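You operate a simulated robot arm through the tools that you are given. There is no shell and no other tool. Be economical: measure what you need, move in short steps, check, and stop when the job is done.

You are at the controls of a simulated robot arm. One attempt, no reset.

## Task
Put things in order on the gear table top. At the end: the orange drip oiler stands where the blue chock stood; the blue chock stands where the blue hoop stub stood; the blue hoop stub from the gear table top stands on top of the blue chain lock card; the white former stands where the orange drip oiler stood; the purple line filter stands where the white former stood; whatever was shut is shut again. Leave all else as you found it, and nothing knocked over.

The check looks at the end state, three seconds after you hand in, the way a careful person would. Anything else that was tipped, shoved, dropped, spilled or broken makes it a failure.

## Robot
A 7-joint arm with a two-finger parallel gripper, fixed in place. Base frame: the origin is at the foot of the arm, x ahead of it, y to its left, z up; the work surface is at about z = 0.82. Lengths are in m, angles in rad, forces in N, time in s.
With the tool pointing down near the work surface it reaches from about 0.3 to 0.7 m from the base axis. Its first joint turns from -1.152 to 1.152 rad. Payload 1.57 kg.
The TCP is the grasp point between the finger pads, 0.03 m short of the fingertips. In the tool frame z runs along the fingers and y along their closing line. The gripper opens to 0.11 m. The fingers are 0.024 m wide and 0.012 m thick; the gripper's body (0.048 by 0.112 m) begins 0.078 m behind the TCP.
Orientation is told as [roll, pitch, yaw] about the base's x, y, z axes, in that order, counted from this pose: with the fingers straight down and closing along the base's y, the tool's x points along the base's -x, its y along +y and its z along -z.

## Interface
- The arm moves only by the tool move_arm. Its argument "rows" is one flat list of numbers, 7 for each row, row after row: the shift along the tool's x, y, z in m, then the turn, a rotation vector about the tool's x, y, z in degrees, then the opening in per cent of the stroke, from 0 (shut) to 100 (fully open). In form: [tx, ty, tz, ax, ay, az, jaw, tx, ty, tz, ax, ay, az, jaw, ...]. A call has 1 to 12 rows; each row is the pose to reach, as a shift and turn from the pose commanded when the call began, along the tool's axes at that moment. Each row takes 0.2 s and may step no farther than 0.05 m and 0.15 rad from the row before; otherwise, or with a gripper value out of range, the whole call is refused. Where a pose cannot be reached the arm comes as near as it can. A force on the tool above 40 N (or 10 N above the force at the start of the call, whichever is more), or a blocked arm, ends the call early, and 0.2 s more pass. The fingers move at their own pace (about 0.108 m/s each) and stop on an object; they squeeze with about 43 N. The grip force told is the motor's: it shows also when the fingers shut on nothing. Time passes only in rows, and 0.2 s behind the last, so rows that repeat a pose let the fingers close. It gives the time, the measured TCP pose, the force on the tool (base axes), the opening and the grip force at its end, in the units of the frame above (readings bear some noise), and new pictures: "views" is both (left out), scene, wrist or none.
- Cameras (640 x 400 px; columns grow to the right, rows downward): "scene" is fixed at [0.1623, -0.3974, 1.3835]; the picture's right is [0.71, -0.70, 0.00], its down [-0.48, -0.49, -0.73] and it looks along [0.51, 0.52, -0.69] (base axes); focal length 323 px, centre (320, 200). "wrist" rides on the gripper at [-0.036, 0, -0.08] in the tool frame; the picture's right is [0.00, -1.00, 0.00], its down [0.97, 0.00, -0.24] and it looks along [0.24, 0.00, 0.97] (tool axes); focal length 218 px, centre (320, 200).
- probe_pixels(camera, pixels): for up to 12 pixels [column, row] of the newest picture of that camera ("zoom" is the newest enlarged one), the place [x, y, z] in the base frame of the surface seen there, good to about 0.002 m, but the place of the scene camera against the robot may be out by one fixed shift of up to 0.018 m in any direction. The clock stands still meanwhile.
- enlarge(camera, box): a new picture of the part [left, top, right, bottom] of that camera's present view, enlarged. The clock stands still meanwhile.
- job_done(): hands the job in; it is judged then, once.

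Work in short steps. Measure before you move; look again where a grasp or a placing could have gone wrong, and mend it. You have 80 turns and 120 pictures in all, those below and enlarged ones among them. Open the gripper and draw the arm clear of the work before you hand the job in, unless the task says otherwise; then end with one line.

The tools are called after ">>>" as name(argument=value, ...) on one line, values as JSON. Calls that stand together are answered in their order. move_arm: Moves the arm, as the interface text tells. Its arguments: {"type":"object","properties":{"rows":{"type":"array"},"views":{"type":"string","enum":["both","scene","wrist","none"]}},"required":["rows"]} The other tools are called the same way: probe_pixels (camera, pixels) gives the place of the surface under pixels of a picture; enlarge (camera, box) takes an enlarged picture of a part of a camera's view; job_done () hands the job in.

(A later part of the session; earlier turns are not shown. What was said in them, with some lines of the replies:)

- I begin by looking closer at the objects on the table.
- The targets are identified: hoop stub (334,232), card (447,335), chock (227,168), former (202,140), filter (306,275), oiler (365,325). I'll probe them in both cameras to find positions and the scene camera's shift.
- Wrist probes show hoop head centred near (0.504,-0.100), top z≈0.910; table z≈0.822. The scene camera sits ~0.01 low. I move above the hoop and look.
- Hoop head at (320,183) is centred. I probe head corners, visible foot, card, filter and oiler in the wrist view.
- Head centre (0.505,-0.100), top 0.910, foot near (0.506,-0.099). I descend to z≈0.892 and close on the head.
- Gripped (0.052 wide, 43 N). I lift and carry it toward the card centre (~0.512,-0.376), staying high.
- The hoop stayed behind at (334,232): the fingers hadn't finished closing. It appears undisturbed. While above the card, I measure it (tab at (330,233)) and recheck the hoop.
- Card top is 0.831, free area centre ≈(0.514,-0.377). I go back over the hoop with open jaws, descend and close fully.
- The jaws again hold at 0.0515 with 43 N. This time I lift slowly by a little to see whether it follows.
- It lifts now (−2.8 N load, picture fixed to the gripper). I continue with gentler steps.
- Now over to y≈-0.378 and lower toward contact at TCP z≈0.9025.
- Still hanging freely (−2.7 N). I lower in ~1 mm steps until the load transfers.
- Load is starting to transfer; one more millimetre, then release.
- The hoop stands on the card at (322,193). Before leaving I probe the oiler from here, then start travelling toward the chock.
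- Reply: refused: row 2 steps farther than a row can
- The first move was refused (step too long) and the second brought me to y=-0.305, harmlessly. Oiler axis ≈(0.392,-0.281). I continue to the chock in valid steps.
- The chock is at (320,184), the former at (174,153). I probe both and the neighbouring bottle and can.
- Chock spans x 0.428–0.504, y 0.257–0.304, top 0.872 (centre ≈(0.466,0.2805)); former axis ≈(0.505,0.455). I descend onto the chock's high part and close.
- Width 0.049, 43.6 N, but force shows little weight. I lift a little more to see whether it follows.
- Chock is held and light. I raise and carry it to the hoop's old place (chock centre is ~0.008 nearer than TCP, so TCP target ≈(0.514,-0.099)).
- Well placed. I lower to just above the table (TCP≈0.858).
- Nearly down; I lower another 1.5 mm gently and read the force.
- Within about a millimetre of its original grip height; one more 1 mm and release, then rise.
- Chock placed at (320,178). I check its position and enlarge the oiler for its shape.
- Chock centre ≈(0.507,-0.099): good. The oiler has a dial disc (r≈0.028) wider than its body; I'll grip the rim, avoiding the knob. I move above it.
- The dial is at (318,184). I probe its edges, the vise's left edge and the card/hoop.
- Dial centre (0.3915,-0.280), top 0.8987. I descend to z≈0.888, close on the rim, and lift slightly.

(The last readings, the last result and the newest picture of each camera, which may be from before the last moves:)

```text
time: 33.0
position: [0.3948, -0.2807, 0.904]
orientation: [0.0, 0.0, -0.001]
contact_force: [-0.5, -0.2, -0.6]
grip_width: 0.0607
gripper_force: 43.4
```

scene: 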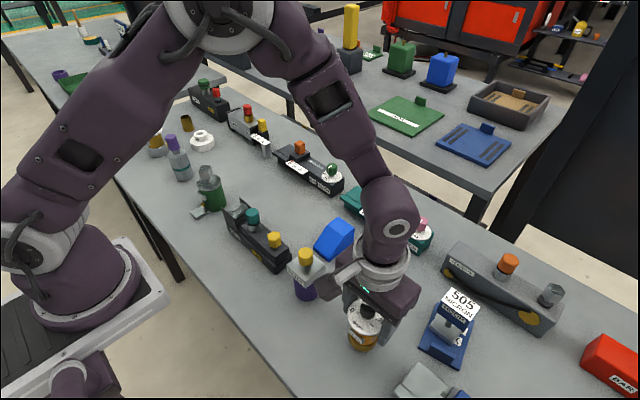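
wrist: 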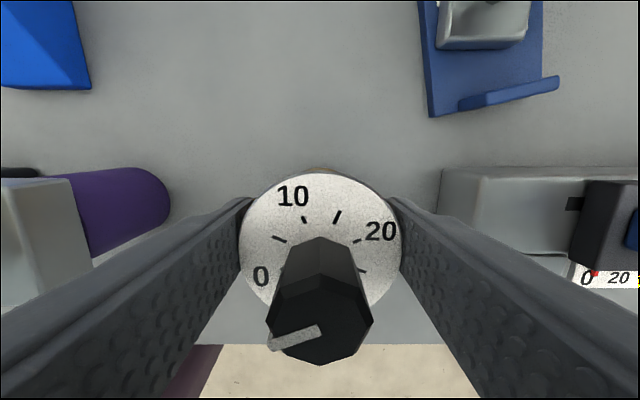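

Gripped at 0.061. I lift another 25 mm slowly and check that it follows.

>>> move_arm(rows=[0, 0, -0.006, 0, 0, 0, 0, 0, 0, -0.012, 0, 0, 0, 0, 0, 0, -0.018, 0, 0, 0, 0, 0, 0, -0.025, 0, 0, 0, 0])

>>> enlarge(camera="scene", box=[310, 270, 430, 370])

```text
time: 34.0
position: [0.394, -0.281, 0.9286]
orientation: [0.001, -0.001, 0.0]
contact_force: [0.6, -0.1, -2.3]
grip_width: 0.0609
gripper_force: 43.0
```

scene: 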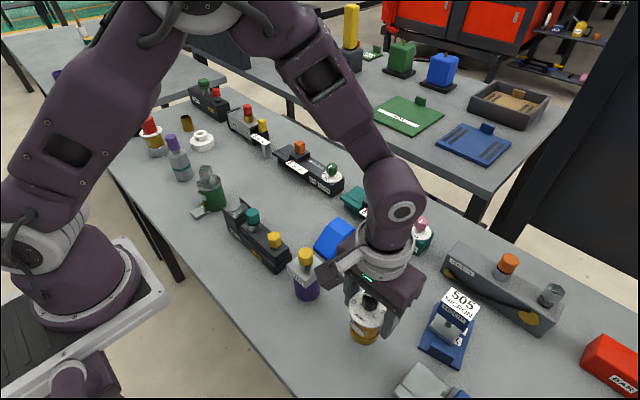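
wrist: 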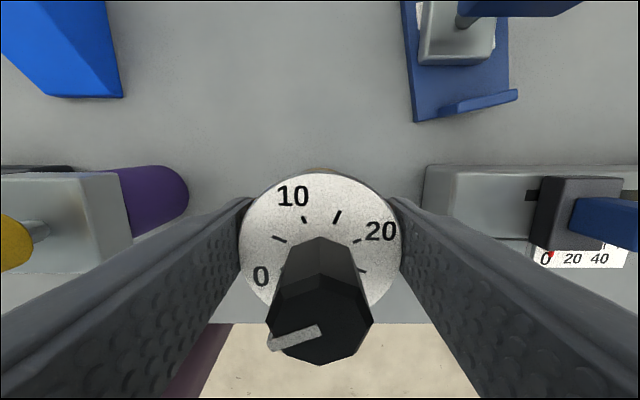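

```text
4.00 times, centred on (370, 320) of scene
```

zoom: 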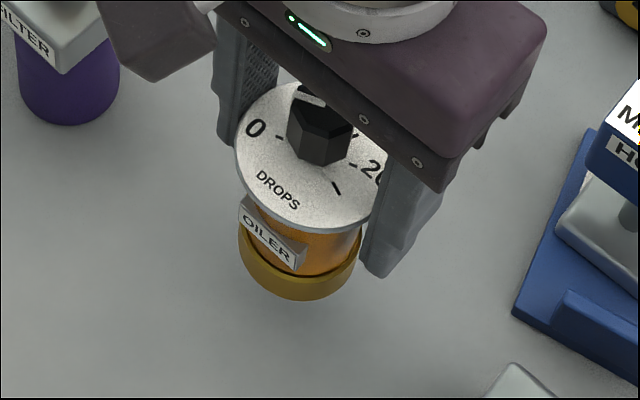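

Held level (−2.3 N). I raise further and carry it along x≈0.466, clear of the filter and chock, toward the chock's old place.

>>> move_arm(rows=[-0.01, 0, -0.025, 0, 0, 0, 0, -0.03, 0, -0.05, 0, 0, 0, 0, -0.055, 0.01, -0.062, 0, 0, 0, 0, -0.073, 0.04, -0.065, 0, 0, 0, 0, -0.073, 0.08, -0.065, 0, 0, 0, 0, -0.073, 0.12, -0.065, 0, 0, 0, 0, -0.073, 0.16, -0.065, 0, 0, 0, 0, -0.073, 0.2, -0.065, 0, 0, 0, 0, -0.073, 0.24, -0.065, 0, 0, 0, 0, -0.073, 0.28, -0.065, 0, 0, 0, 0, -0.073, 0.32, -0.065, 0, 0, 0, 0, -0.073, 0.36, -0.065, 0, 0, 0, 0], views="none")

>>> move_arm(rows=[0, 0.04, 0, 0, 0, 0, 0, 0, 0.08, 0, 0, 0, 0, 0, 0, 0.12, 0, 0, 0, 0, 0, 0, 0.16, 0, 0, 0, 0, 0, 0, 0.185, 0, 0, 0, 0, 0, 0, 0.2005, 0, 0, 0, 0, 0, 0, 0.2005, 0, 0, 0, 0, 0])

```text
time: 36.6
position: [0.4683, 0.0794, 0.9962]
orientation: [0.002, 0.0, 0.0]
contact_force: [0.5, 0.3, -2.4]
grip_width: 0.0609
gripper_force: 43.3
```

```text
time: 38.2
position: [0.469, 0.2791, 0.9947]
orientation: [0.0, 0.001, -0.002]
contact_force: [0.0, 0.6, -0.9]
grip_width: 0.061
gripper_force: 42.9
```

scene: 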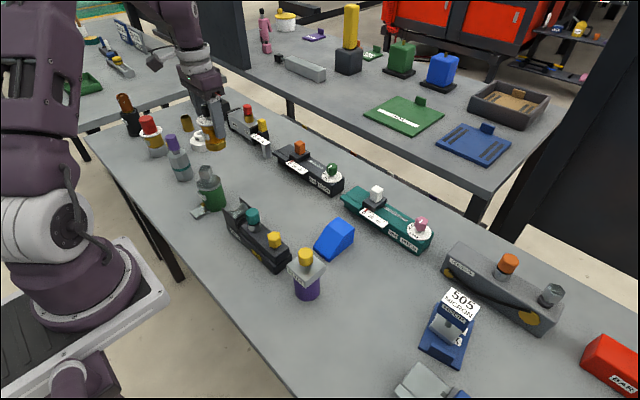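
wrist: 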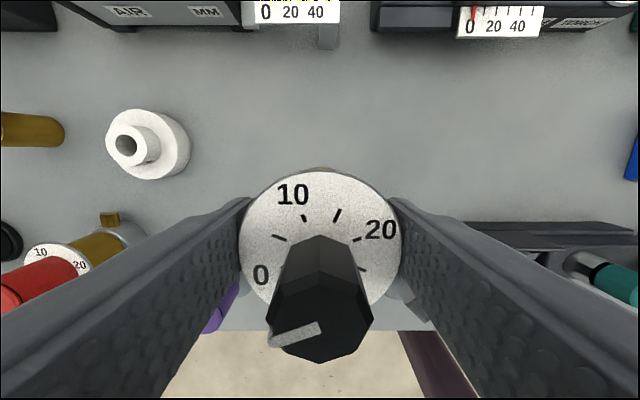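

The dial is still level. I probe its edges for exact offset, and take a look at the similar red-knobbed item for certainty.

>>> probe_pixels(camera="wrist", pixels=[[243, 230], [397, 230], [320, 178], [265, 200], [375, 200]])

>>> enlarge(camera="scene", box=[110, 85, 230, 185])

```text
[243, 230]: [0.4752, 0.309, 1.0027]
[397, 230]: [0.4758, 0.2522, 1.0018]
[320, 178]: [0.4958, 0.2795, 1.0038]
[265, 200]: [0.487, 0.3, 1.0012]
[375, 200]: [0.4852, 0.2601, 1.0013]
```

```text
4.00 times, centred on (170, 135) of scene
```

zoom: 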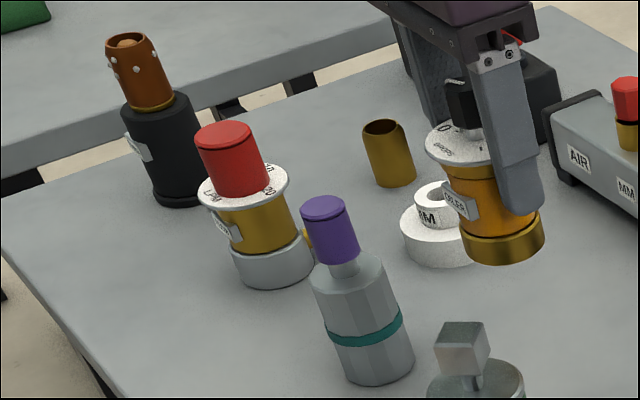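

Dial centre ≈(0.468,0.2805), top 1.0015, so I lower 0.101 with 2 mm toward the base, then approach contact.

>>> move_arm(rows=[0.002, 0, 0.03, 0, 0, 0, 0, 0.002, 0, 0.06, 0, 0, 0, 0, 0.002, 0, 0.085, 0, 0, 0, 0, 0.002, 0, 0.096, 0, 0, 0, 0, 0.002, 0, 0.0995, 0, 0, 0, 0, 0.002, 0, 0.1005, 0, 0, 0, 0, 0.002, 0, 0.1005, 0, 0, 0, 0])

>>> probe_pixels(camera="wrist", pixels=[[250, 230], [390, 230], [320, 180], [265, 200], [375, 200]])

```text
time: 39.8
position: [0.4645, 0.2819, 0.8939]
orientation: [0.0, -0.001, 0.002]
contact_force: [0.1, -0.1, -1.7]
grip_width: 0.061
gripper_force: 43.6
```

scene: 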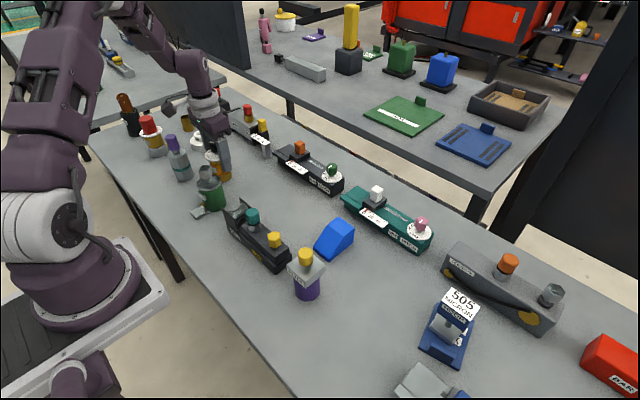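
wrist: 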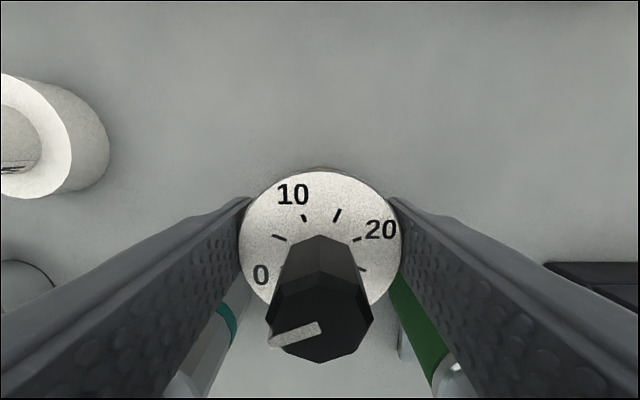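

```text
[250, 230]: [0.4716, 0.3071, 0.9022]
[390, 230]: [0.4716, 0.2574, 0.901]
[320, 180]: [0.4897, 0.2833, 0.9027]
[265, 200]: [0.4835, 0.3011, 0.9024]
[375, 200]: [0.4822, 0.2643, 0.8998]
```

Dial top still ~0.9015, about 2–3 mm to go. I lower by millimetres.

>>> move_arm(rows=[0, 0, 0.001, 0, 0, 0, 0, 0, 0, 0.002, 0, 0, 0, 0, 0, 0, 0.0025, 0, 0, 0, 0, 0, 0, 0.0025, 0, 0, 0, 0], views="none")

```text
time: 40.8
position: [0.4659, 0.2812, 0.891]
orientation: [0.002, -0.001, 0.0]
contact_force: [-2.0, -0.1, 5.8]
grip_width: 0.061
gripper_force: 42.7
```

Contact felt (+5.8 N). Release, then rise.

>>> move_arm(rows=[0, 0, 0, 0, 0, 0, 70, 0, 0, 0, 0, 0, 0, 85, 0, 0, 0, 0, 0, 0, 90, 0, 0, 0, 0, 0, 0, 90, 0, 0, -0.03, 0, 0, 0, 90, 0, 0, -0.07, 0, 0, 0, 90, 0, 0, -0.11, 0, 0, 0, 100, 0, 0, -0.14, 0, 0, 0, 100, 0, 0, -0.14, 0, 0, 0, 100])

```text
time: 42.8
position: [0.4645, 0.2809, 1.0334]
orientation: [0.001, 0.001, 0.0]
contact_force: [0.0, -0.6, 0.6]
grip_width: 0.11
gripper_force: 0.0
```

scene: 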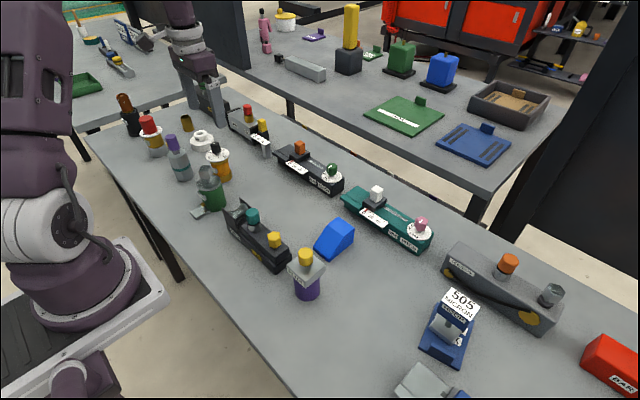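
wrist: 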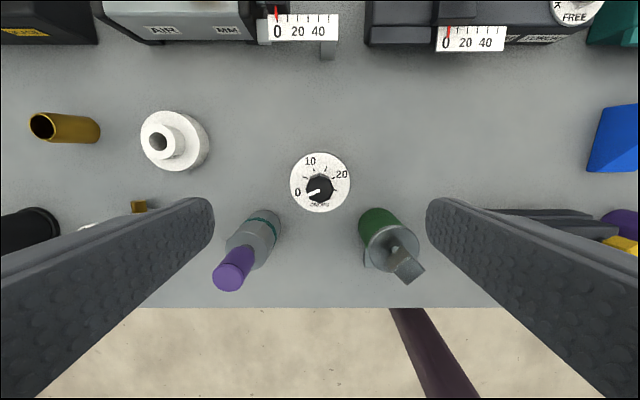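

The oiler stands at (320,182) in the wrist view. Now I move over the former.

>>> move_arm(rows=[-0.01, 0.044, 0, 0, 0, 0, 100, -0.02, 0.088, 0, 0, 0, 0, 100, -0.03, 0.132, 0.005, 0, 0, 0, 100, -0.0405, 0.174, 0.01, 0, 0, 0, 100, -0.0405, 0.174, 0.01, 0, 0, 0, 100])

```text
time: 44.0
position: [0.4875, 0.4265, 1.0214]
orientation: [-0.003, 0.0, -0.001]
contact_force: [-0.3, -0.7, -0.4]
grip_width: 0.1098
gripper_force: 0.1
out of reach, approached as far as the arm can: row 4, 5
```

scene: 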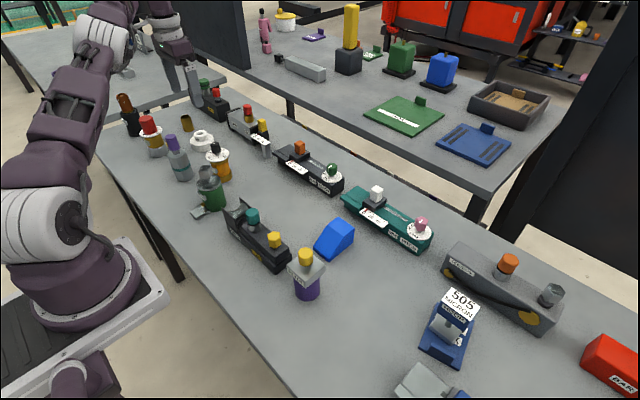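
wrist: 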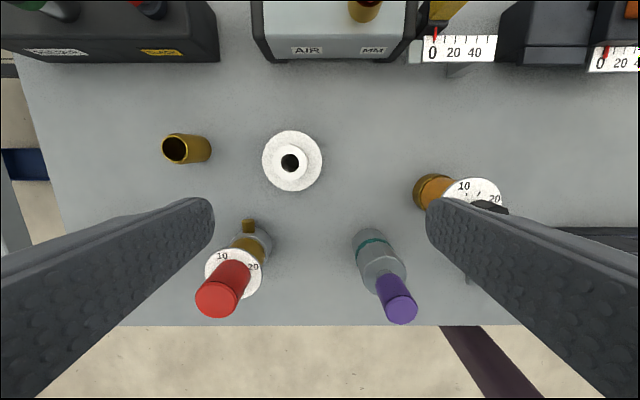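

Full reach isn't possible at this height; lower is better. First I probe former (292,160), tube and the red-knobbed item from here.

>>> probe_pixels(camera="wrist", pixels=[[264, 160], [320, 160], [292, 132], [292, 188], [274, 162], [306, 162], [290, 148], [290, 178], [210, 150], [220, 295], [250, 240], [248, 222]])

>>> move_arm(rows=[0, 0, 0.03, 0, 0, 0, 100, 0, 0, 0.06, 0, 0, 0, 100, 0, 0, 0.09, 0, 0, 0, 100, 0, 0, 0.09, 0, 0, 0, 100])

```text
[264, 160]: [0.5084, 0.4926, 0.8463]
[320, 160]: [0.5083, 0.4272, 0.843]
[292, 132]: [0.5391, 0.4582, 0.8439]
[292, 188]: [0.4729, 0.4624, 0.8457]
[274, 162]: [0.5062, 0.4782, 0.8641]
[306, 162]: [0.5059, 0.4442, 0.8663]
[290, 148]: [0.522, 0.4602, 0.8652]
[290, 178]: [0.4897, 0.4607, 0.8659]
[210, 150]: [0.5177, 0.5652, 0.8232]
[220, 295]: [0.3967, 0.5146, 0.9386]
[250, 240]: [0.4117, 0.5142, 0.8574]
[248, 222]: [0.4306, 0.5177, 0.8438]
```

```text
time: 45.0
position: [0.488, 0.4289, 0.9325]
orientation: [0.0, 0.0, 0.0]
contact_force: [0.5, 0.1, -0.6]
grip_width: 0.11
gripper_force: 0.0
```

scene: 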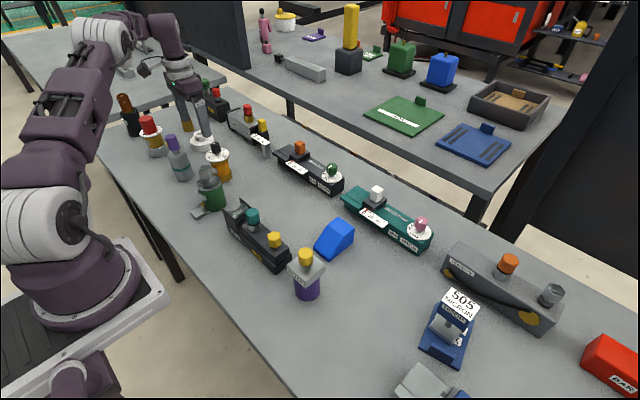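
wrist: 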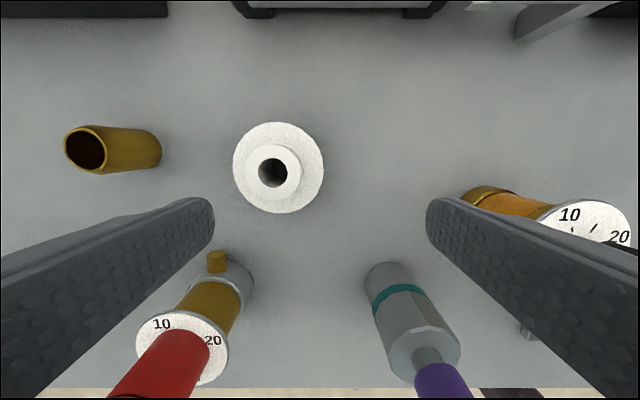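

Former centre ≈(0.506,0.460), flange r≈0.033, hub top 0.866. I shift over it while descending to z≈0.90.

>>> move_arm(rows=[-0.006, 0.01, 0.02, 0, 0, 0, 100, -0.012, 0.02, 0.03, 0, 0, 0, 100, -0.018, 0.031, 0.03, 0, 0, 0, 100, -0.018, 0.031, 0.03, 0, 0, 0, 100], views="wrist")

```text
time: 46.0
position: [0.494, 0.4477, 0.8997]
orientation: [-0.002, 0.0, 0.0]
contact_force: [0.7, -0.2, -0.6]
grip_width: 0.1101
gripper_force: 0.1
out of reach, approached as far as the arm can: row 2, 3, 4
```

wrist: 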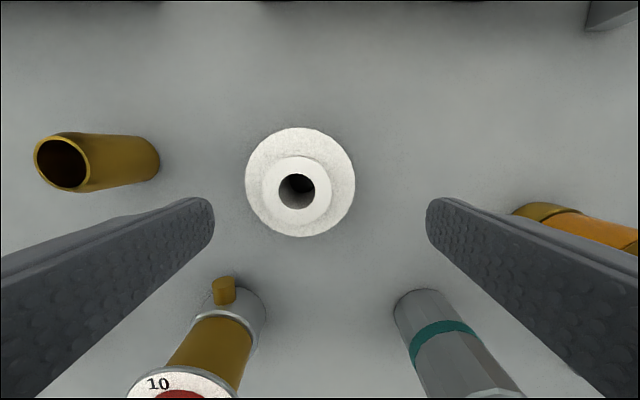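

Reach falls ~17 mm short when vertical. I'll tilt the tool 8° about its closing axis (tips outward), which gains reach while keeping pads parallel to the former's axis.

>>> move_arm(rows=[0, 0, -0.005, 0, -4, 0, 100, 0, 0, -0.008, 0, -8, 0, 100, -0.006, 0.006, -0.008, 0, -8, 0, 100, -0.012, 0.0125, -0.008, 0, -8, 0, 100, -0.012, 0.0125, -0.008, 0, -8, 0, 100])

```text
time: 47.2
position: [0.5064, 0.4582, 0.9072]
orientation: [-0.002, -0.14, 0.001]
contact_force: [0.3, 0.4, -0.5]
grip_width: 0.11
gripper_force: 0.1
out of reach, approached as far as the arm can: row 1
```

scene: 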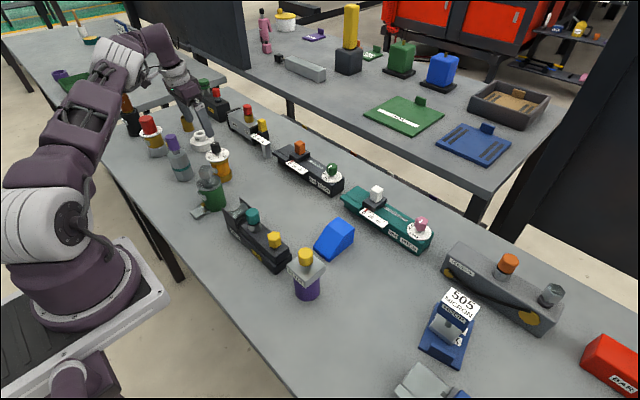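
wrist: 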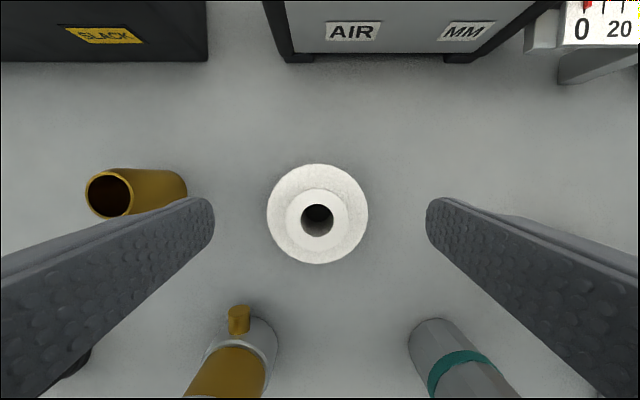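

Centred: former at (317,213). I descend 0.050 vertically (along the tilted axes) around the flange, close, and lift slightly.

>>> move_arm(rows=[0.0028, 0.0015, 0.0198, 0, 0, 0, 100, 0.0056, 0.0015, 0.0396, 0, 0, 0, 100, 0.007, 0.0015, 0.0495, 0, 0, 0, 100, 0.007, 0.0015, 0.0495, 0, 0, 0, 100, 0.007, 0.0015, 0.0495, 0, 0, 0, 0, 0.007, 0.0015, 0.0495, 0, 0, 0, 0, 0.007, 0.0015, 0.0495, 0, 0, 0, 0, 0.007, 0.0015, 0.0495, 0, 0, 0, 0, 0.0063, 0.0015, 0.0446, 0, 0, 0, 0, 0.0056, 0.0015, 0.0396, 0, 0, 0, 0, 0.0042, 0.0015, 0.0297, 0, 0, 0, 0])

```text
time: 49.6
position: [0.5062, 0.4606, 0.8772]
orientation: [-0.001, -0.138, -0.001]
contact_force: [-0.7, -0.6, -3.5]
grip_width: 0.0687
gripper_force: 43.0
```

scene: 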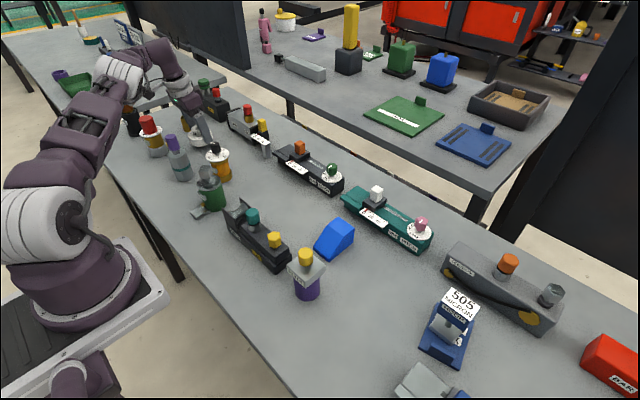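
wrist: 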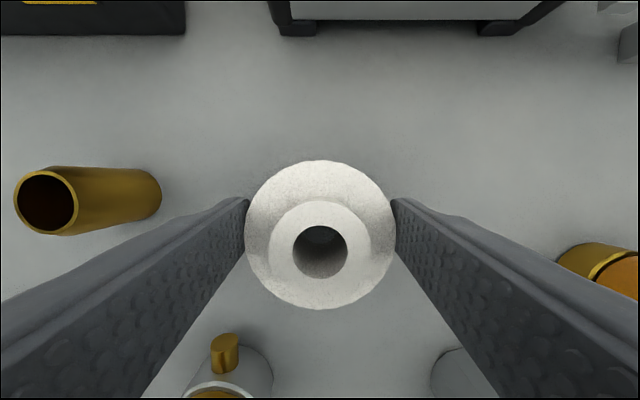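

Former is held (−3.5 N, 0.0687). I raise it while moving −y to clear the oiler (top 0.93), then travel at bottom z≈0.955.

>>> move_arm(rows=[0.0008, -0.02, -0.0304, 0, 0, 0, 0, 0.0016, -0.05, -0.0608, 0, 0, 0, 0, -0.0026, -0.075, -0.0905, 0, 0, 0, 0, -0.0061, -0.1, -0.1153, 0, 0, 0, 0, -0.0061, -0.14, -0.1153, 0, 0, 0, 0, -0.0061, -0.18, -0.1153, 0, 0, 0, 0, -0.0061, -0.22, -0.1153, 0, 0, 0, 0, -0.0061, -0.26, -0.1153, 0, 0, 0, 0, -0.0061, -0.3, -0.1153, 0, 0, 0, 0, -0.0061, -0.34, -0.1153, 0, 0, 0, 0, -0.0061, -0.38, -0.1153, 0, 0, 0, 0, -0.0061, -0.42, -0.1153, 0, 0, 0, 0])

```text
time: 52.2
position: [0.4952, 0.0417, 0.993]
orientation: [0.0, -0.139, 0.001]
contact_force: [-1.0, -0.3, -3.1]
grip_width: 0.0684
gripper_force: 43.4
```

scene: 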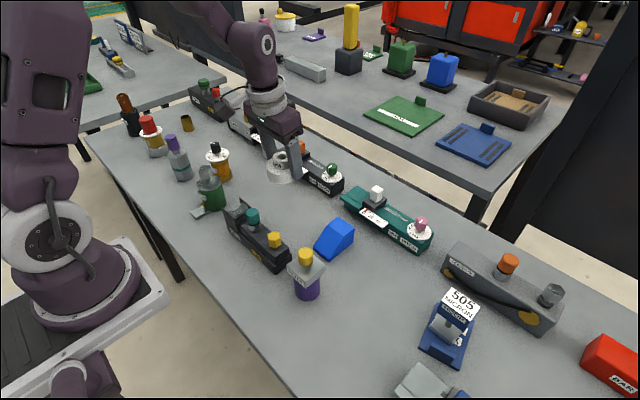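
wrist: 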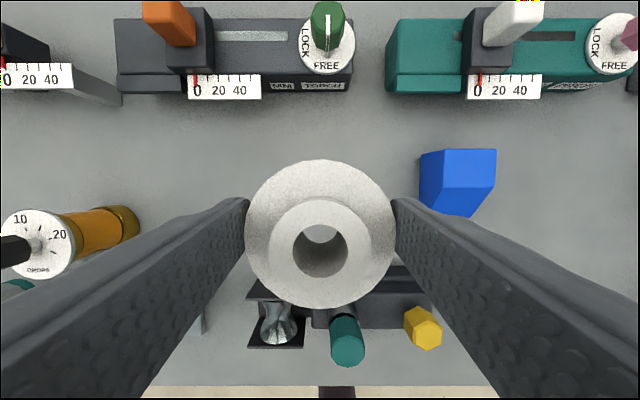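

I go on at x≈0.495 to y=-0.28 (past the filter), then come in to x≈0.3915.

>>> move_arm(rows=[0, -0.04, 0, 0, 0, 0, 0, 0, -0.08, 0, 0, 0, 0, 0, 0, -0.12, 0, 0, 0, 0, 0, 0, -0.16, 0, 0, 0, 0, 0, 0, -0.2, 0, 0, 0, 0, 0, 0, -0.24, 0, 0, 0, 0, 0, 0, -0.28, 0, 0, 0, 0, 0, 0, -0.3217, 0, 0, 0, 0, 0, 0.0347, -0.3217, -0.0049, 0, 0, 0, 0, 0.0693, -0.3217, -0.0097, 0, 0, 0, 0, 0.1027, -0.3217, -0.0144, 0, 0, 0, 0, 0.1027, -0.3217, -0.0144, 0, 0, 0, 0])

```text
time: 54.8
position: [0.3911, -0.2792, 0.9934]
orientation: [0.0, -0.14, 0.001]
contact_force: [0.2, -0.4, -2.8]
grip_width: 0.0687
gripper_force: 42.8
```

scene: 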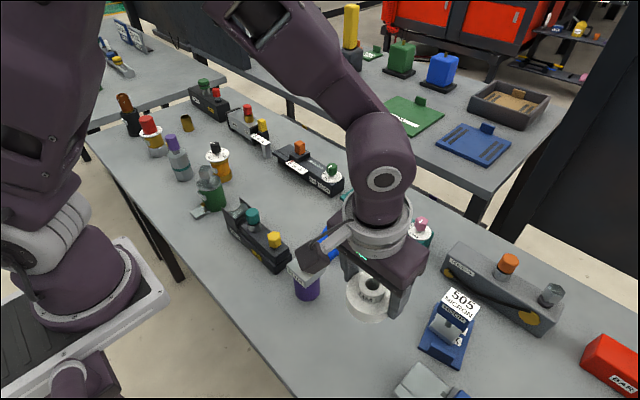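
wrist: 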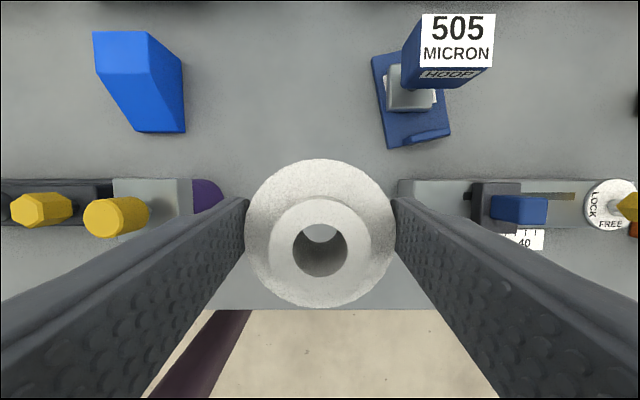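

In position. I lower 0.133 vertically, just above the table.

>>> move_arm(rows=[0.0056, 0, 0.0396, 0, 0, 0, 0, 0.0111, 0, 0.0792, 0, 0, 0, 0, 0.016, 0, 0.1139, 0, 0, 0, 0, 0.0181, 0, 0.1287, 0, 0, 0, 0, 0.0185, 0, 0.1317, 0, 0, 0, 0, 0.0185, 0, 0.1317, 0, 0, 0, 0], views="none")

>>> move_arm(rows=[0, 0, 0.001, 0, 0, 0, 0, 0, 0, 0.002, 0, 0, 0, 0, 0, 0, 0.002, 0, 0, 0, 0], views="none")

```text
time: 56.2
position: [0.3912, -0.2804, 0.8617]
orientation: [0.0, -0.139, -0.001]
contact_force: [-0.1, -0.7, -3.2]
grip_width: 0.0684
gripper_force: 42.4
```

```text
time: 57.0
position: [0.3937, -0.2794, 0.8581]
orientation: [0.0, -0.14, 0.001]
contact_force: [0.1, -0.2, -3.7]
grip_width: 0.0686
gripper_force: 43.0
```

Still hanging (−3.7 N); two more millimetres in small steps.

>>> move_arm(rows=[0, 0, 0.0007, 0, 0, 0, 0, 0, 0, 0.0014, 0, 0, 0, 0, 0, 0, 0.0014, 0, 0, 0, 0], views="none")

```text
time: 57.8
position: [0.3926, -0.2807, 0.8573]
orientation: [0.0, -0.14, 0.0]
contact_force: [-3.0, 2.2, 8.6]
grip_width: 0.0687
gripper_force: 42.8
```

Contact (+8.6 N). Release and rise vertically, keeping the tilt for the filter.

>>> move_arm(rows=[0, 0, 0, 0, 0, 0, 75, 0, 0, 0, 0, 0, 0, 88, 0, 0, 0, 0, 0, 0, 90, 0, 0, 0, 0, 0, 0, 90, -0.0042, 0, -0.0297, 0, 0, 0, 90, -0.0097, 0, -0.0693, 0, 0, 0, 90, -0.0153, 0, -0.1089, 0, 0, 0, 100, -0.0216, 0, -0.1535, 0, 0, 0, 100, -0.0216, 0, -0.1535, 0, 0, 0, 100])

```text
time: 59.8
position: [0.3934, -0.2801, 1.0089]
orientation: [0.0, -0.138, -0.001]
contact_force: [0.6, -0.6, -0.4]
grip_width: 0.1101
gripper_force: 0.1
```

scene: 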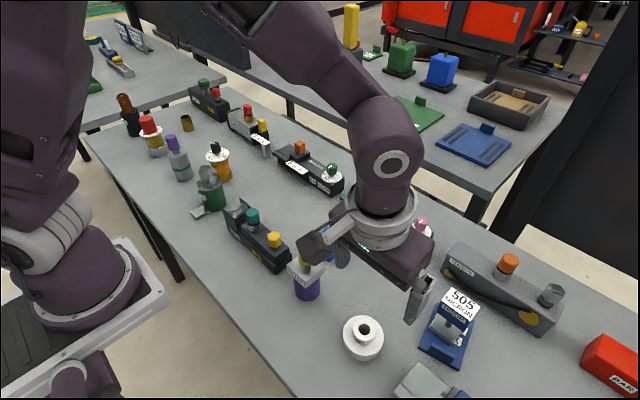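
wrist: 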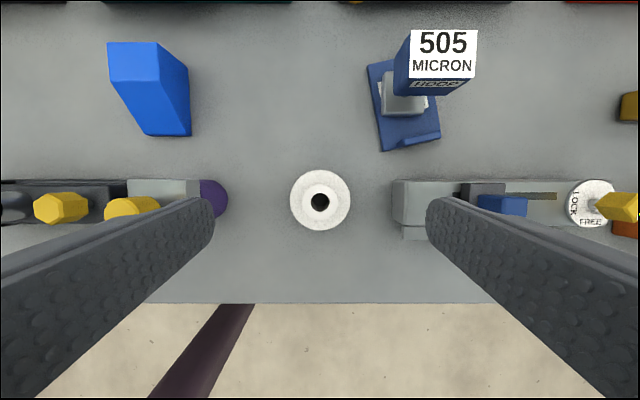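

Former stands at (320,200). Next I hover above the filter, keeping the tilt, jaw at ~60%.

>>> move_arm(rows=[-0.0014, 0.03, -0.01, 0, 0, 0, 100, -0.0014, 0.07, -0.015, 0, 0, 0, 80, -0.0014, 0.105, -0.015, 0, 0, 0, 60, -0.0014, 0.14, -0.015, 0, 0, 0, 60, -0.0014, 0.14, -0.015, 0, 0, 0, 60])

```text
time: 61.0
position: [0.3905, -0.1398, 1.0232]
orientation: [0.0, -0.139, -0.001]
contact_force: [-0.6, 0.2, 0.1]
grip_width: 0.0661
gripper_force: 0.0
```

scene: 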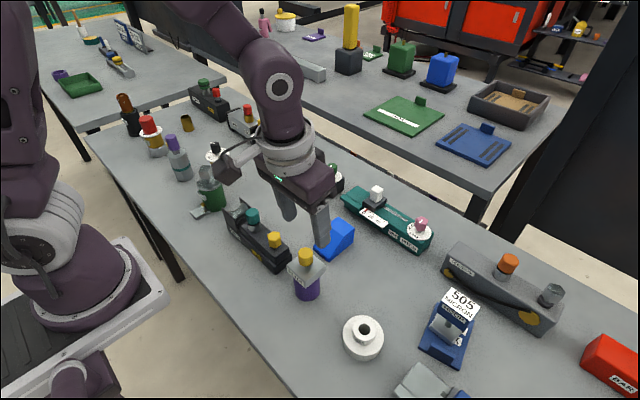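
wrist: 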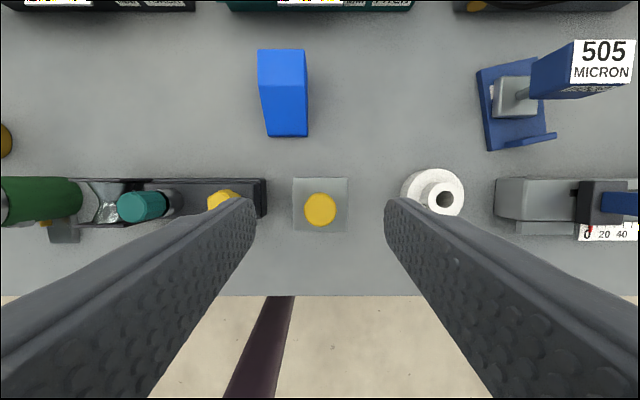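

The filter head is at (320,205). I probe its edges, the device's right end, and the former.

>>> probe_pixels(camera="wrist", pixels=[[294, 190], [346, 190], [320, 179], [320, 230], [266, 182], [260, 190], [256, 205], [320, 205], [404, 195], [462, 195], [435, 170], [300, 185]])

```text
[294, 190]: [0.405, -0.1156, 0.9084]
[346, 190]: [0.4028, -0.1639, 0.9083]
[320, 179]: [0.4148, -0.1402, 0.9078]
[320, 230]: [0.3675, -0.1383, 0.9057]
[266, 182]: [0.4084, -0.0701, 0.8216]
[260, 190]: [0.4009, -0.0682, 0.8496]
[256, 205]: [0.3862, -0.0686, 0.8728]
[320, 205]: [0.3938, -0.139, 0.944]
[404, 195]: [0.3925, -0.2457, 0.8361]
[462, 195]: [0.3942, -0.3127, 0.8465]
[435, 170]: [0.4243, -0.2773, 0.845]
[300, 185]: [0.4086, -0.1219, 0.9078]
```

Head spans y −0.1155…−0.164, x 0.367…0.416; device's end is at −0.068: enough room. I descend 0.131, close and lift slightly.

>>> move_arm(rows=[0.0046, 0, 0.0396, 0, 0, 0, 66, 0.0101, 0, 0.0792, 0, 0, 0, 66, 0.0143, 0, 0.1089, 0, 0, 0, 66, 0.0172, 0, 0.1297, 0, 0, 0, 66, 0.0172, 0, 0.1297, 0, 0, 0, 0, 0.0172, 0, 0.1297, 0, 0, 0, 0, 0.0172, 0, 0.1297, 0, 0, 0, 0, 0.0172, 0, 0.1297, 0, 0, 0, 0, 0.0168, 0, 0.1267, 0, 0, 0, 0, 0.0162, 0, 0.1228, 0, 0, 0, 0, 0.0155, 0, 0.1178, 0, 0, 0, 0, 0.0144, 0, 0.1099, 0, 0, 0, 0])

```text
time: 63.6
position: [0.3953, -0.1428, 0.9158]
orientation: [0.0, -0.14, 0.0]
contact_force: [0.4, -0.4, -1.2]
grip_width: 0.0515
gripper_force: 43.0
```

scene: 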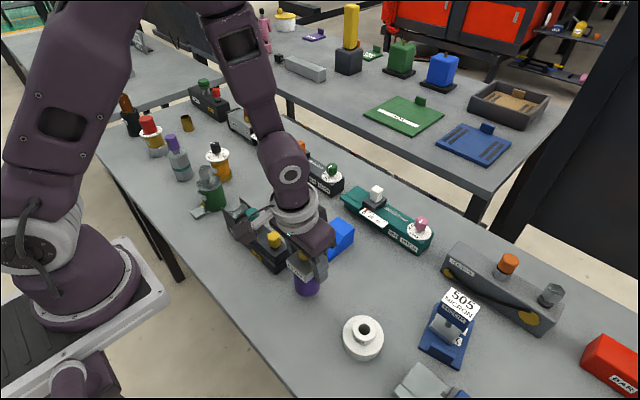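
wrist: 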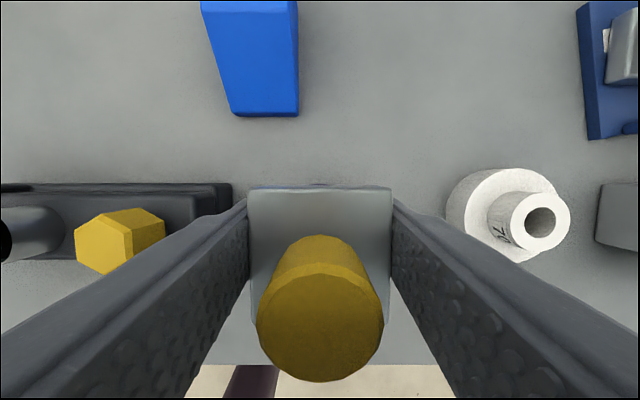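

Filter gripped (0.0515) and following. I raise it to TCP z≈1.01 and carry it along x≈0.535, clear of chock and oiler.

>>> move_arm(rows=[-0.0042, 0, -0.0297, 0, 0, 0, 0, -0.0183, 0.01, -0.058, 0, 0, 0, 0, -0.0422, 0.03, -0.0849, 0, 0, 0, 0, -0.0729, 0.06, -0.0877, 0, 0, 0, 0, -0.1026, 0.095, -0.0836, 0, 0, 0, 0, -0.1323, 0.13, -0.0794, 0, 0, 0, 0, -0.1541, 0.17, -0.0763, 0, 0, 0, 0, -0.1541, 0.21, -0.0763, 0, 0, 0, 0, -0.1541, 0.25, -0.0763, 0, 0, 0, 0, -0.1541, 0.29, -0.0763, 0, 0, 0, 0, -0.1541, 0.33, -0.0763, 0, 0, 0, 0])

```text
time: 66.0
position: [0.5356, 0.1906, 1.0153]
orientation: [-0.001, -0.14, -0.001]
contact_force: [0.3, -0.6, -0.9]
grip_width: 0.0517
gripper_force: 43.5
```

scene: 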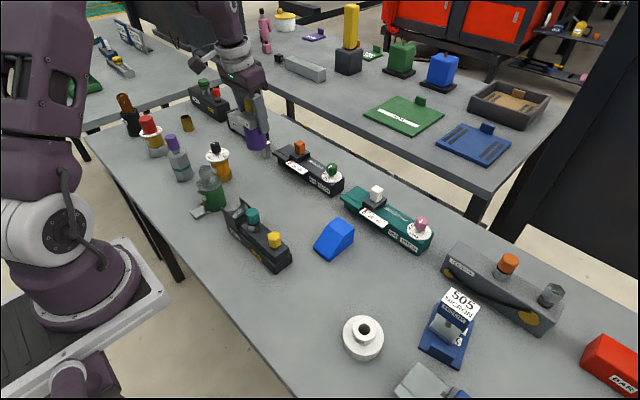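
wrist: 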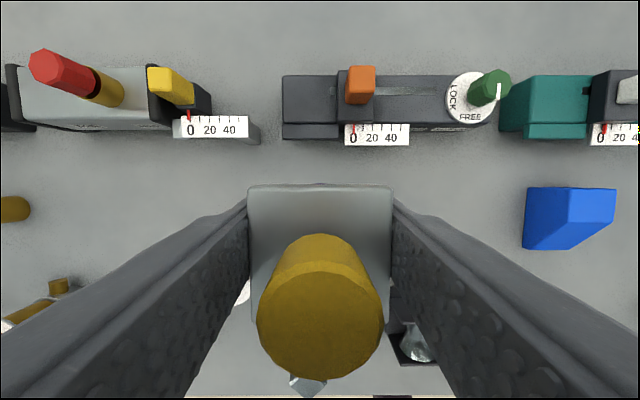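

Past the can, filter steady. I pass the oiler at x≈0.53, then come down toward the former's old place, stopping at TCP z≈0.93.

>>> move_arm(rows=[0, 0.04, 0, 0, 0, 0, 0, 0, 0.08, 0, 0, 0, 0, 0, 0, 0.12, 0, 0, 0, 0, 0, 0.005, 0.155, -0.0007, 0, 0, 0, 0, 0.0133, 0.185, 0.0082, 0, 0, 0, 0, 0.024, 0.215, 0.0269, 0, 0, 0, 0, 0.0327, 0.24, 0.0459, 0, 0, 0, 0, 0.038, 0.26, 0.0653, 0, 0, 0, 0, 0.0401, 0.27, 0.0802, 0, 0, 0, 0, 0.0401, 0.27, 0.0802, 0, 0, 0, 0])

```text
time: 68.2
position: [0.5088, 0.4587, 0.9288]
orientation: [-0.001, -0.139, -0.003]
contact_force: [0.5, 0.0, -1.7]
grip_width: 0.0514
gripper_force: 42.6
out of reach, approached as far as the arm can: row 9
```

scene: 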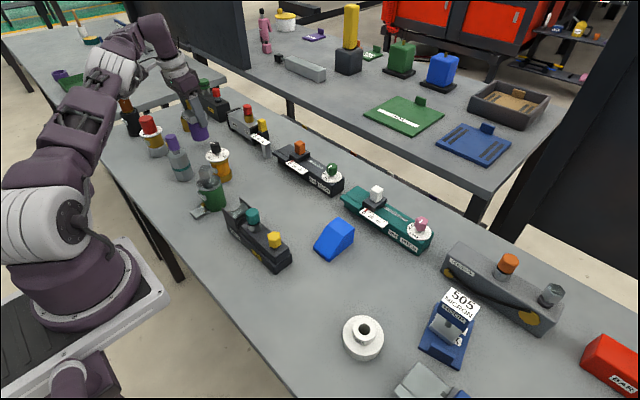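
wrist: 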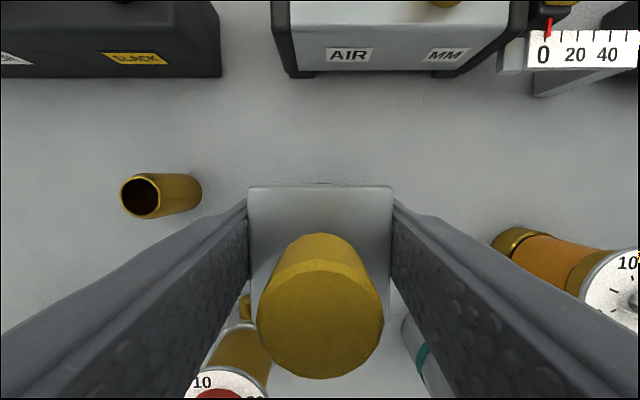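

Almost there. I probe the head's top (far edge (320,188), sides) to get exact position and height.

>>> probe_pixels(camera="wrist", pixels=[[260, 195], [380, 195], [320, 190], [320, 205], [255, 240], [385, 240]])

```text
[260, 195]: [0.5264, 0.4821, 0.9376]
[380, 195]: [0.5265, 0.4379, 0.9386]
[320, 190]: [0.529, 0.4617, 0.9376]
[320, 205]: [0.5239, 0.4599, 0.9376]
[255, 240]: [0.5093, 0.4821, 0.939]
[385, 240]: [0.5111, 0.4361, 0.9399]
```

Head top 0.938 vs 0.908 standing: 30 mm to go; centre ≈(0.5055,0.460). I lower 27 mm, then creep.

>>> move_arm(rows=[0.0021, 0, 0.0149, 0, 0, 0, 0, 0.0033, 0, 0.0238, 0, 0, 0, 0, 0.0038, 0, 0.0267, 0, 0, 0, 0, 0.0038, 0, 0.0267, 0, 0, 0, 0], views="none")

>>> move_arm(rows=[0, 0, 0.001, 0, 0, 0, 0, 0, 0, 0.0018, 0, 0, 0, 0, 0, 0, 0.0018, 0, 0, 0, 0], views="none")

```text
time: 69.2
position: [0.5084, 0.4592, 0.8996]
orientation: [0.0, -0.139, 0.002]
contact_force: [0.7, 0.0, -2.0]
grip_width: 0.0515
gripper_force: 42.9
```

```text
time: 70.0
position: [0.5087, 0.4592, 0.8989]
orientation: [-0.001, -0.141, 0.0]
contact_force: [-0.1, 0.0, -1.7]
grip_width: 0.0516
gripper_force: 43.0
```

Still hanging; I creep down another ~2 mm.

>>> move_arm(rows=[0, 0, 0.0008, 0, 0, 0, 0, 0, 0, 0.0016, 0, 0, 0, 0, 0, 0, 0.0016, 0, 0, 0, 0], views="wrist")

>>> probe_pixels(camera="wrist", pixels=[[260, 195], [380, 195], [320, 190], [320, 205], [255, 240], [385, 240]])

```text
time: 70.8
position: [0.5078, 0.4598, 0.8974]
orientation: [0.001, -0.14, 0.0]
contact_force: [0.1, -0.1, -1.9]
grip_width: 0.0516
gripper_force: 43.0
```

wrist: 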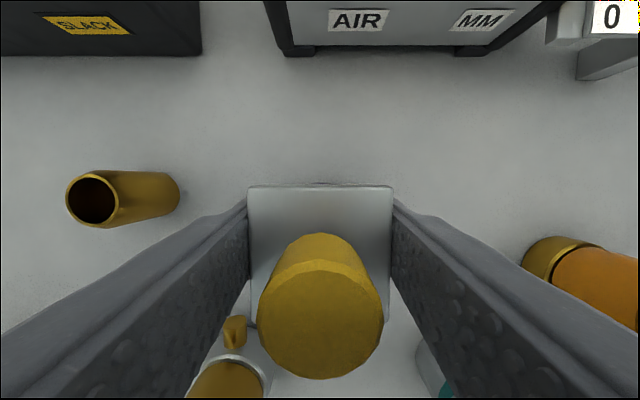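

```text
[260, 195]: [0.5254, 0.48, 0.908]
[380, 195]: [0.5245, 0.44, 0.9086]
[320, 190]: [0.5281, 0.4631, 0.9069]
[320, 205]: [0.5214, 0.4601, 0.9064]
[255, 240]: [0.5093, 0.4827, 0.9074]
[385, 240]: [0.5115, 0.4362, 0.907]
```

Head top ≈0.907–0.908: at or just above contact. One more millimetre.

>>> move_arm(rows=[0, 0, 0.0007, 0, 0, 0, 0, 0, 0, 0.0014, 0, 0, 0, 0, 0, 0, 0.0014, 0, 0, 0, 0], views="none")

```text
time: 71.6
position: [0.5098, 0.4586, 0.8969]
orientation: [0.001, -0.142, 0.0]
contact_force: [-5.0, -2.0, 18.4]
grip_width: 0.0515
gripper_force: 42.6
```

Firm contact (18 N). I back up a hair, release, then rise vertically.

>>> move_arm(rows=[0, 0, -0.0008, 0, 0, 0, 0, 0, 0, -0.0008, 0, 0, 0, 60, 0, 0, -0.0008, 0, 0, 0, 70, 0, 0, -0.0008, 0, 0, 0, 75, 0, 0, -0.0008, 0, 0, 0, 75, 0.002, 0, -0.03, 0, 0, 0, 75, 0.006, 0, -0.06, 0, 0, 0, 75, 0.012, 0, -0.09, 0, 0, 0, 75, 0.012, 0, -0.09, 0, 0, 0, 75])

```text
time: 73.6
position: [0.4838, 0.4599, 0.9842]
orientation: [0.001, -0.139, 0.001]
contact_force: [0.4, 0.0, -1.2]
grip_width: 0.0826
gripper_force: 0.0
```

scene: 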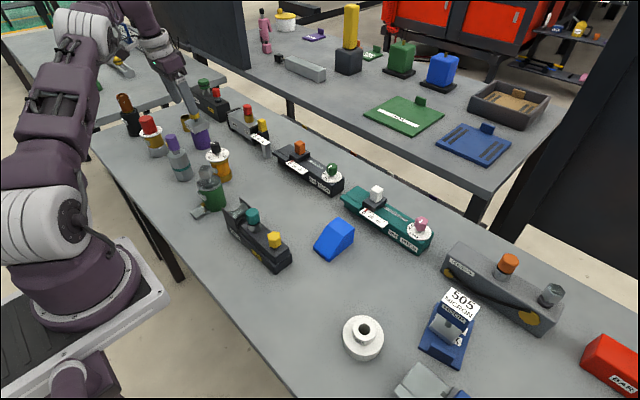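
wrist: 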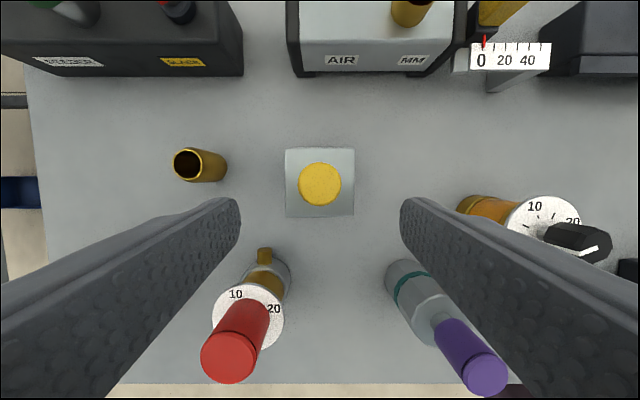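

The filter stands upright at (320,183). I raise the arm and draw it back to a clear pose, undoing the tilt.

>>> move_arm(rows=[0.0142, 0, -0.0424, 0, 0, 0, 75, 0.0284, 0, -0.0848, 0, 0, 0, 100, 0.0284, -0.045, -0.0848, 0, 0, 0, 100, 0.0284, -0.09, -0.0848, 0, 3, 0, 100, 0.0284, -0.135, -0.0948, 0, 8, 0, 100, 0.0284, -0.18, -0.1048, 0, 8, 0, 100, 0.0284, -0.225, -0.1148, 0, 8, 0, 100, 0.0284, -0.27, -0.1148, 0, 8, 0, 100, 0.0284, -0.27, -0.1148, 0, 8, 0, 100])

>>> enlarge(camera="scene", box=[110, 80, 350, 230])

>>> enlarge(camera="scene", box=[300, 210, 540, 380])

```text
time: 75.6
position: [0.4392, 0.1907, 1.0928]
orientation: [-0.001, -0.001, 0.0]
contact_force: [-0.2, 0.0, -1.3]
grip_width: 0.1101
gripper_force: 0.0
```

scene: 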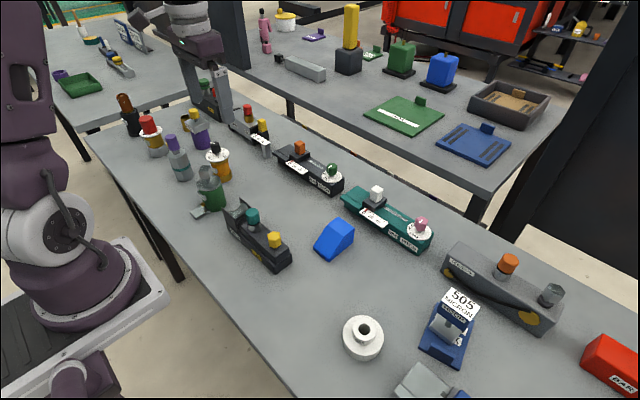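
wrist: 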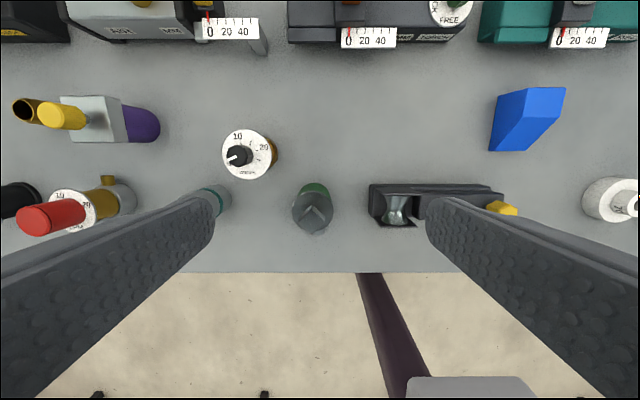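

```text
2.67 times, centred on (230, 155) of scene
```

zoom: 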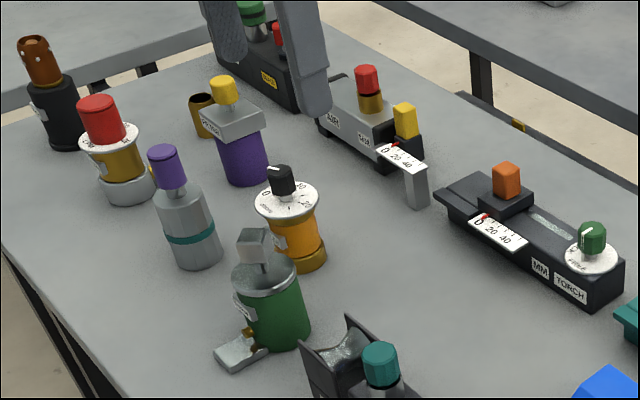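

```text
2.35 times, centred on (420, 295) of scene
```

zoom: 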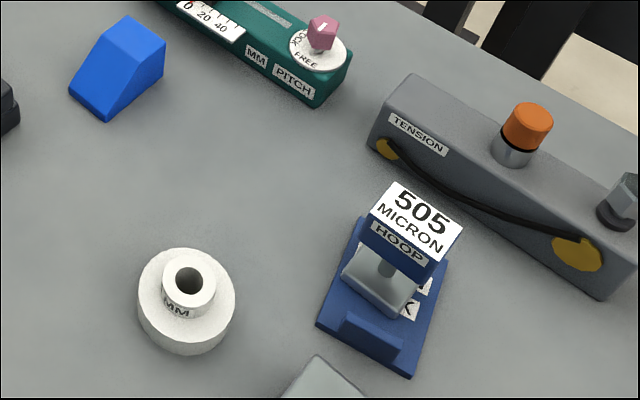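

All five objects stand upright in their new places, nothing else has moved, nothing was opened, the gripper is open and the arm is clear. I hand the job in.

>>> job_done()

```text
The job is handed in.
```

I moved all five objects to their new places, and the last pictures show them upright with nothing else moved. On the first attempt the hoop stub slipped from the grip and stayed standing where it was; the second attempt moved it. Nothing was shut to begin with, so nothing needed shutting again.
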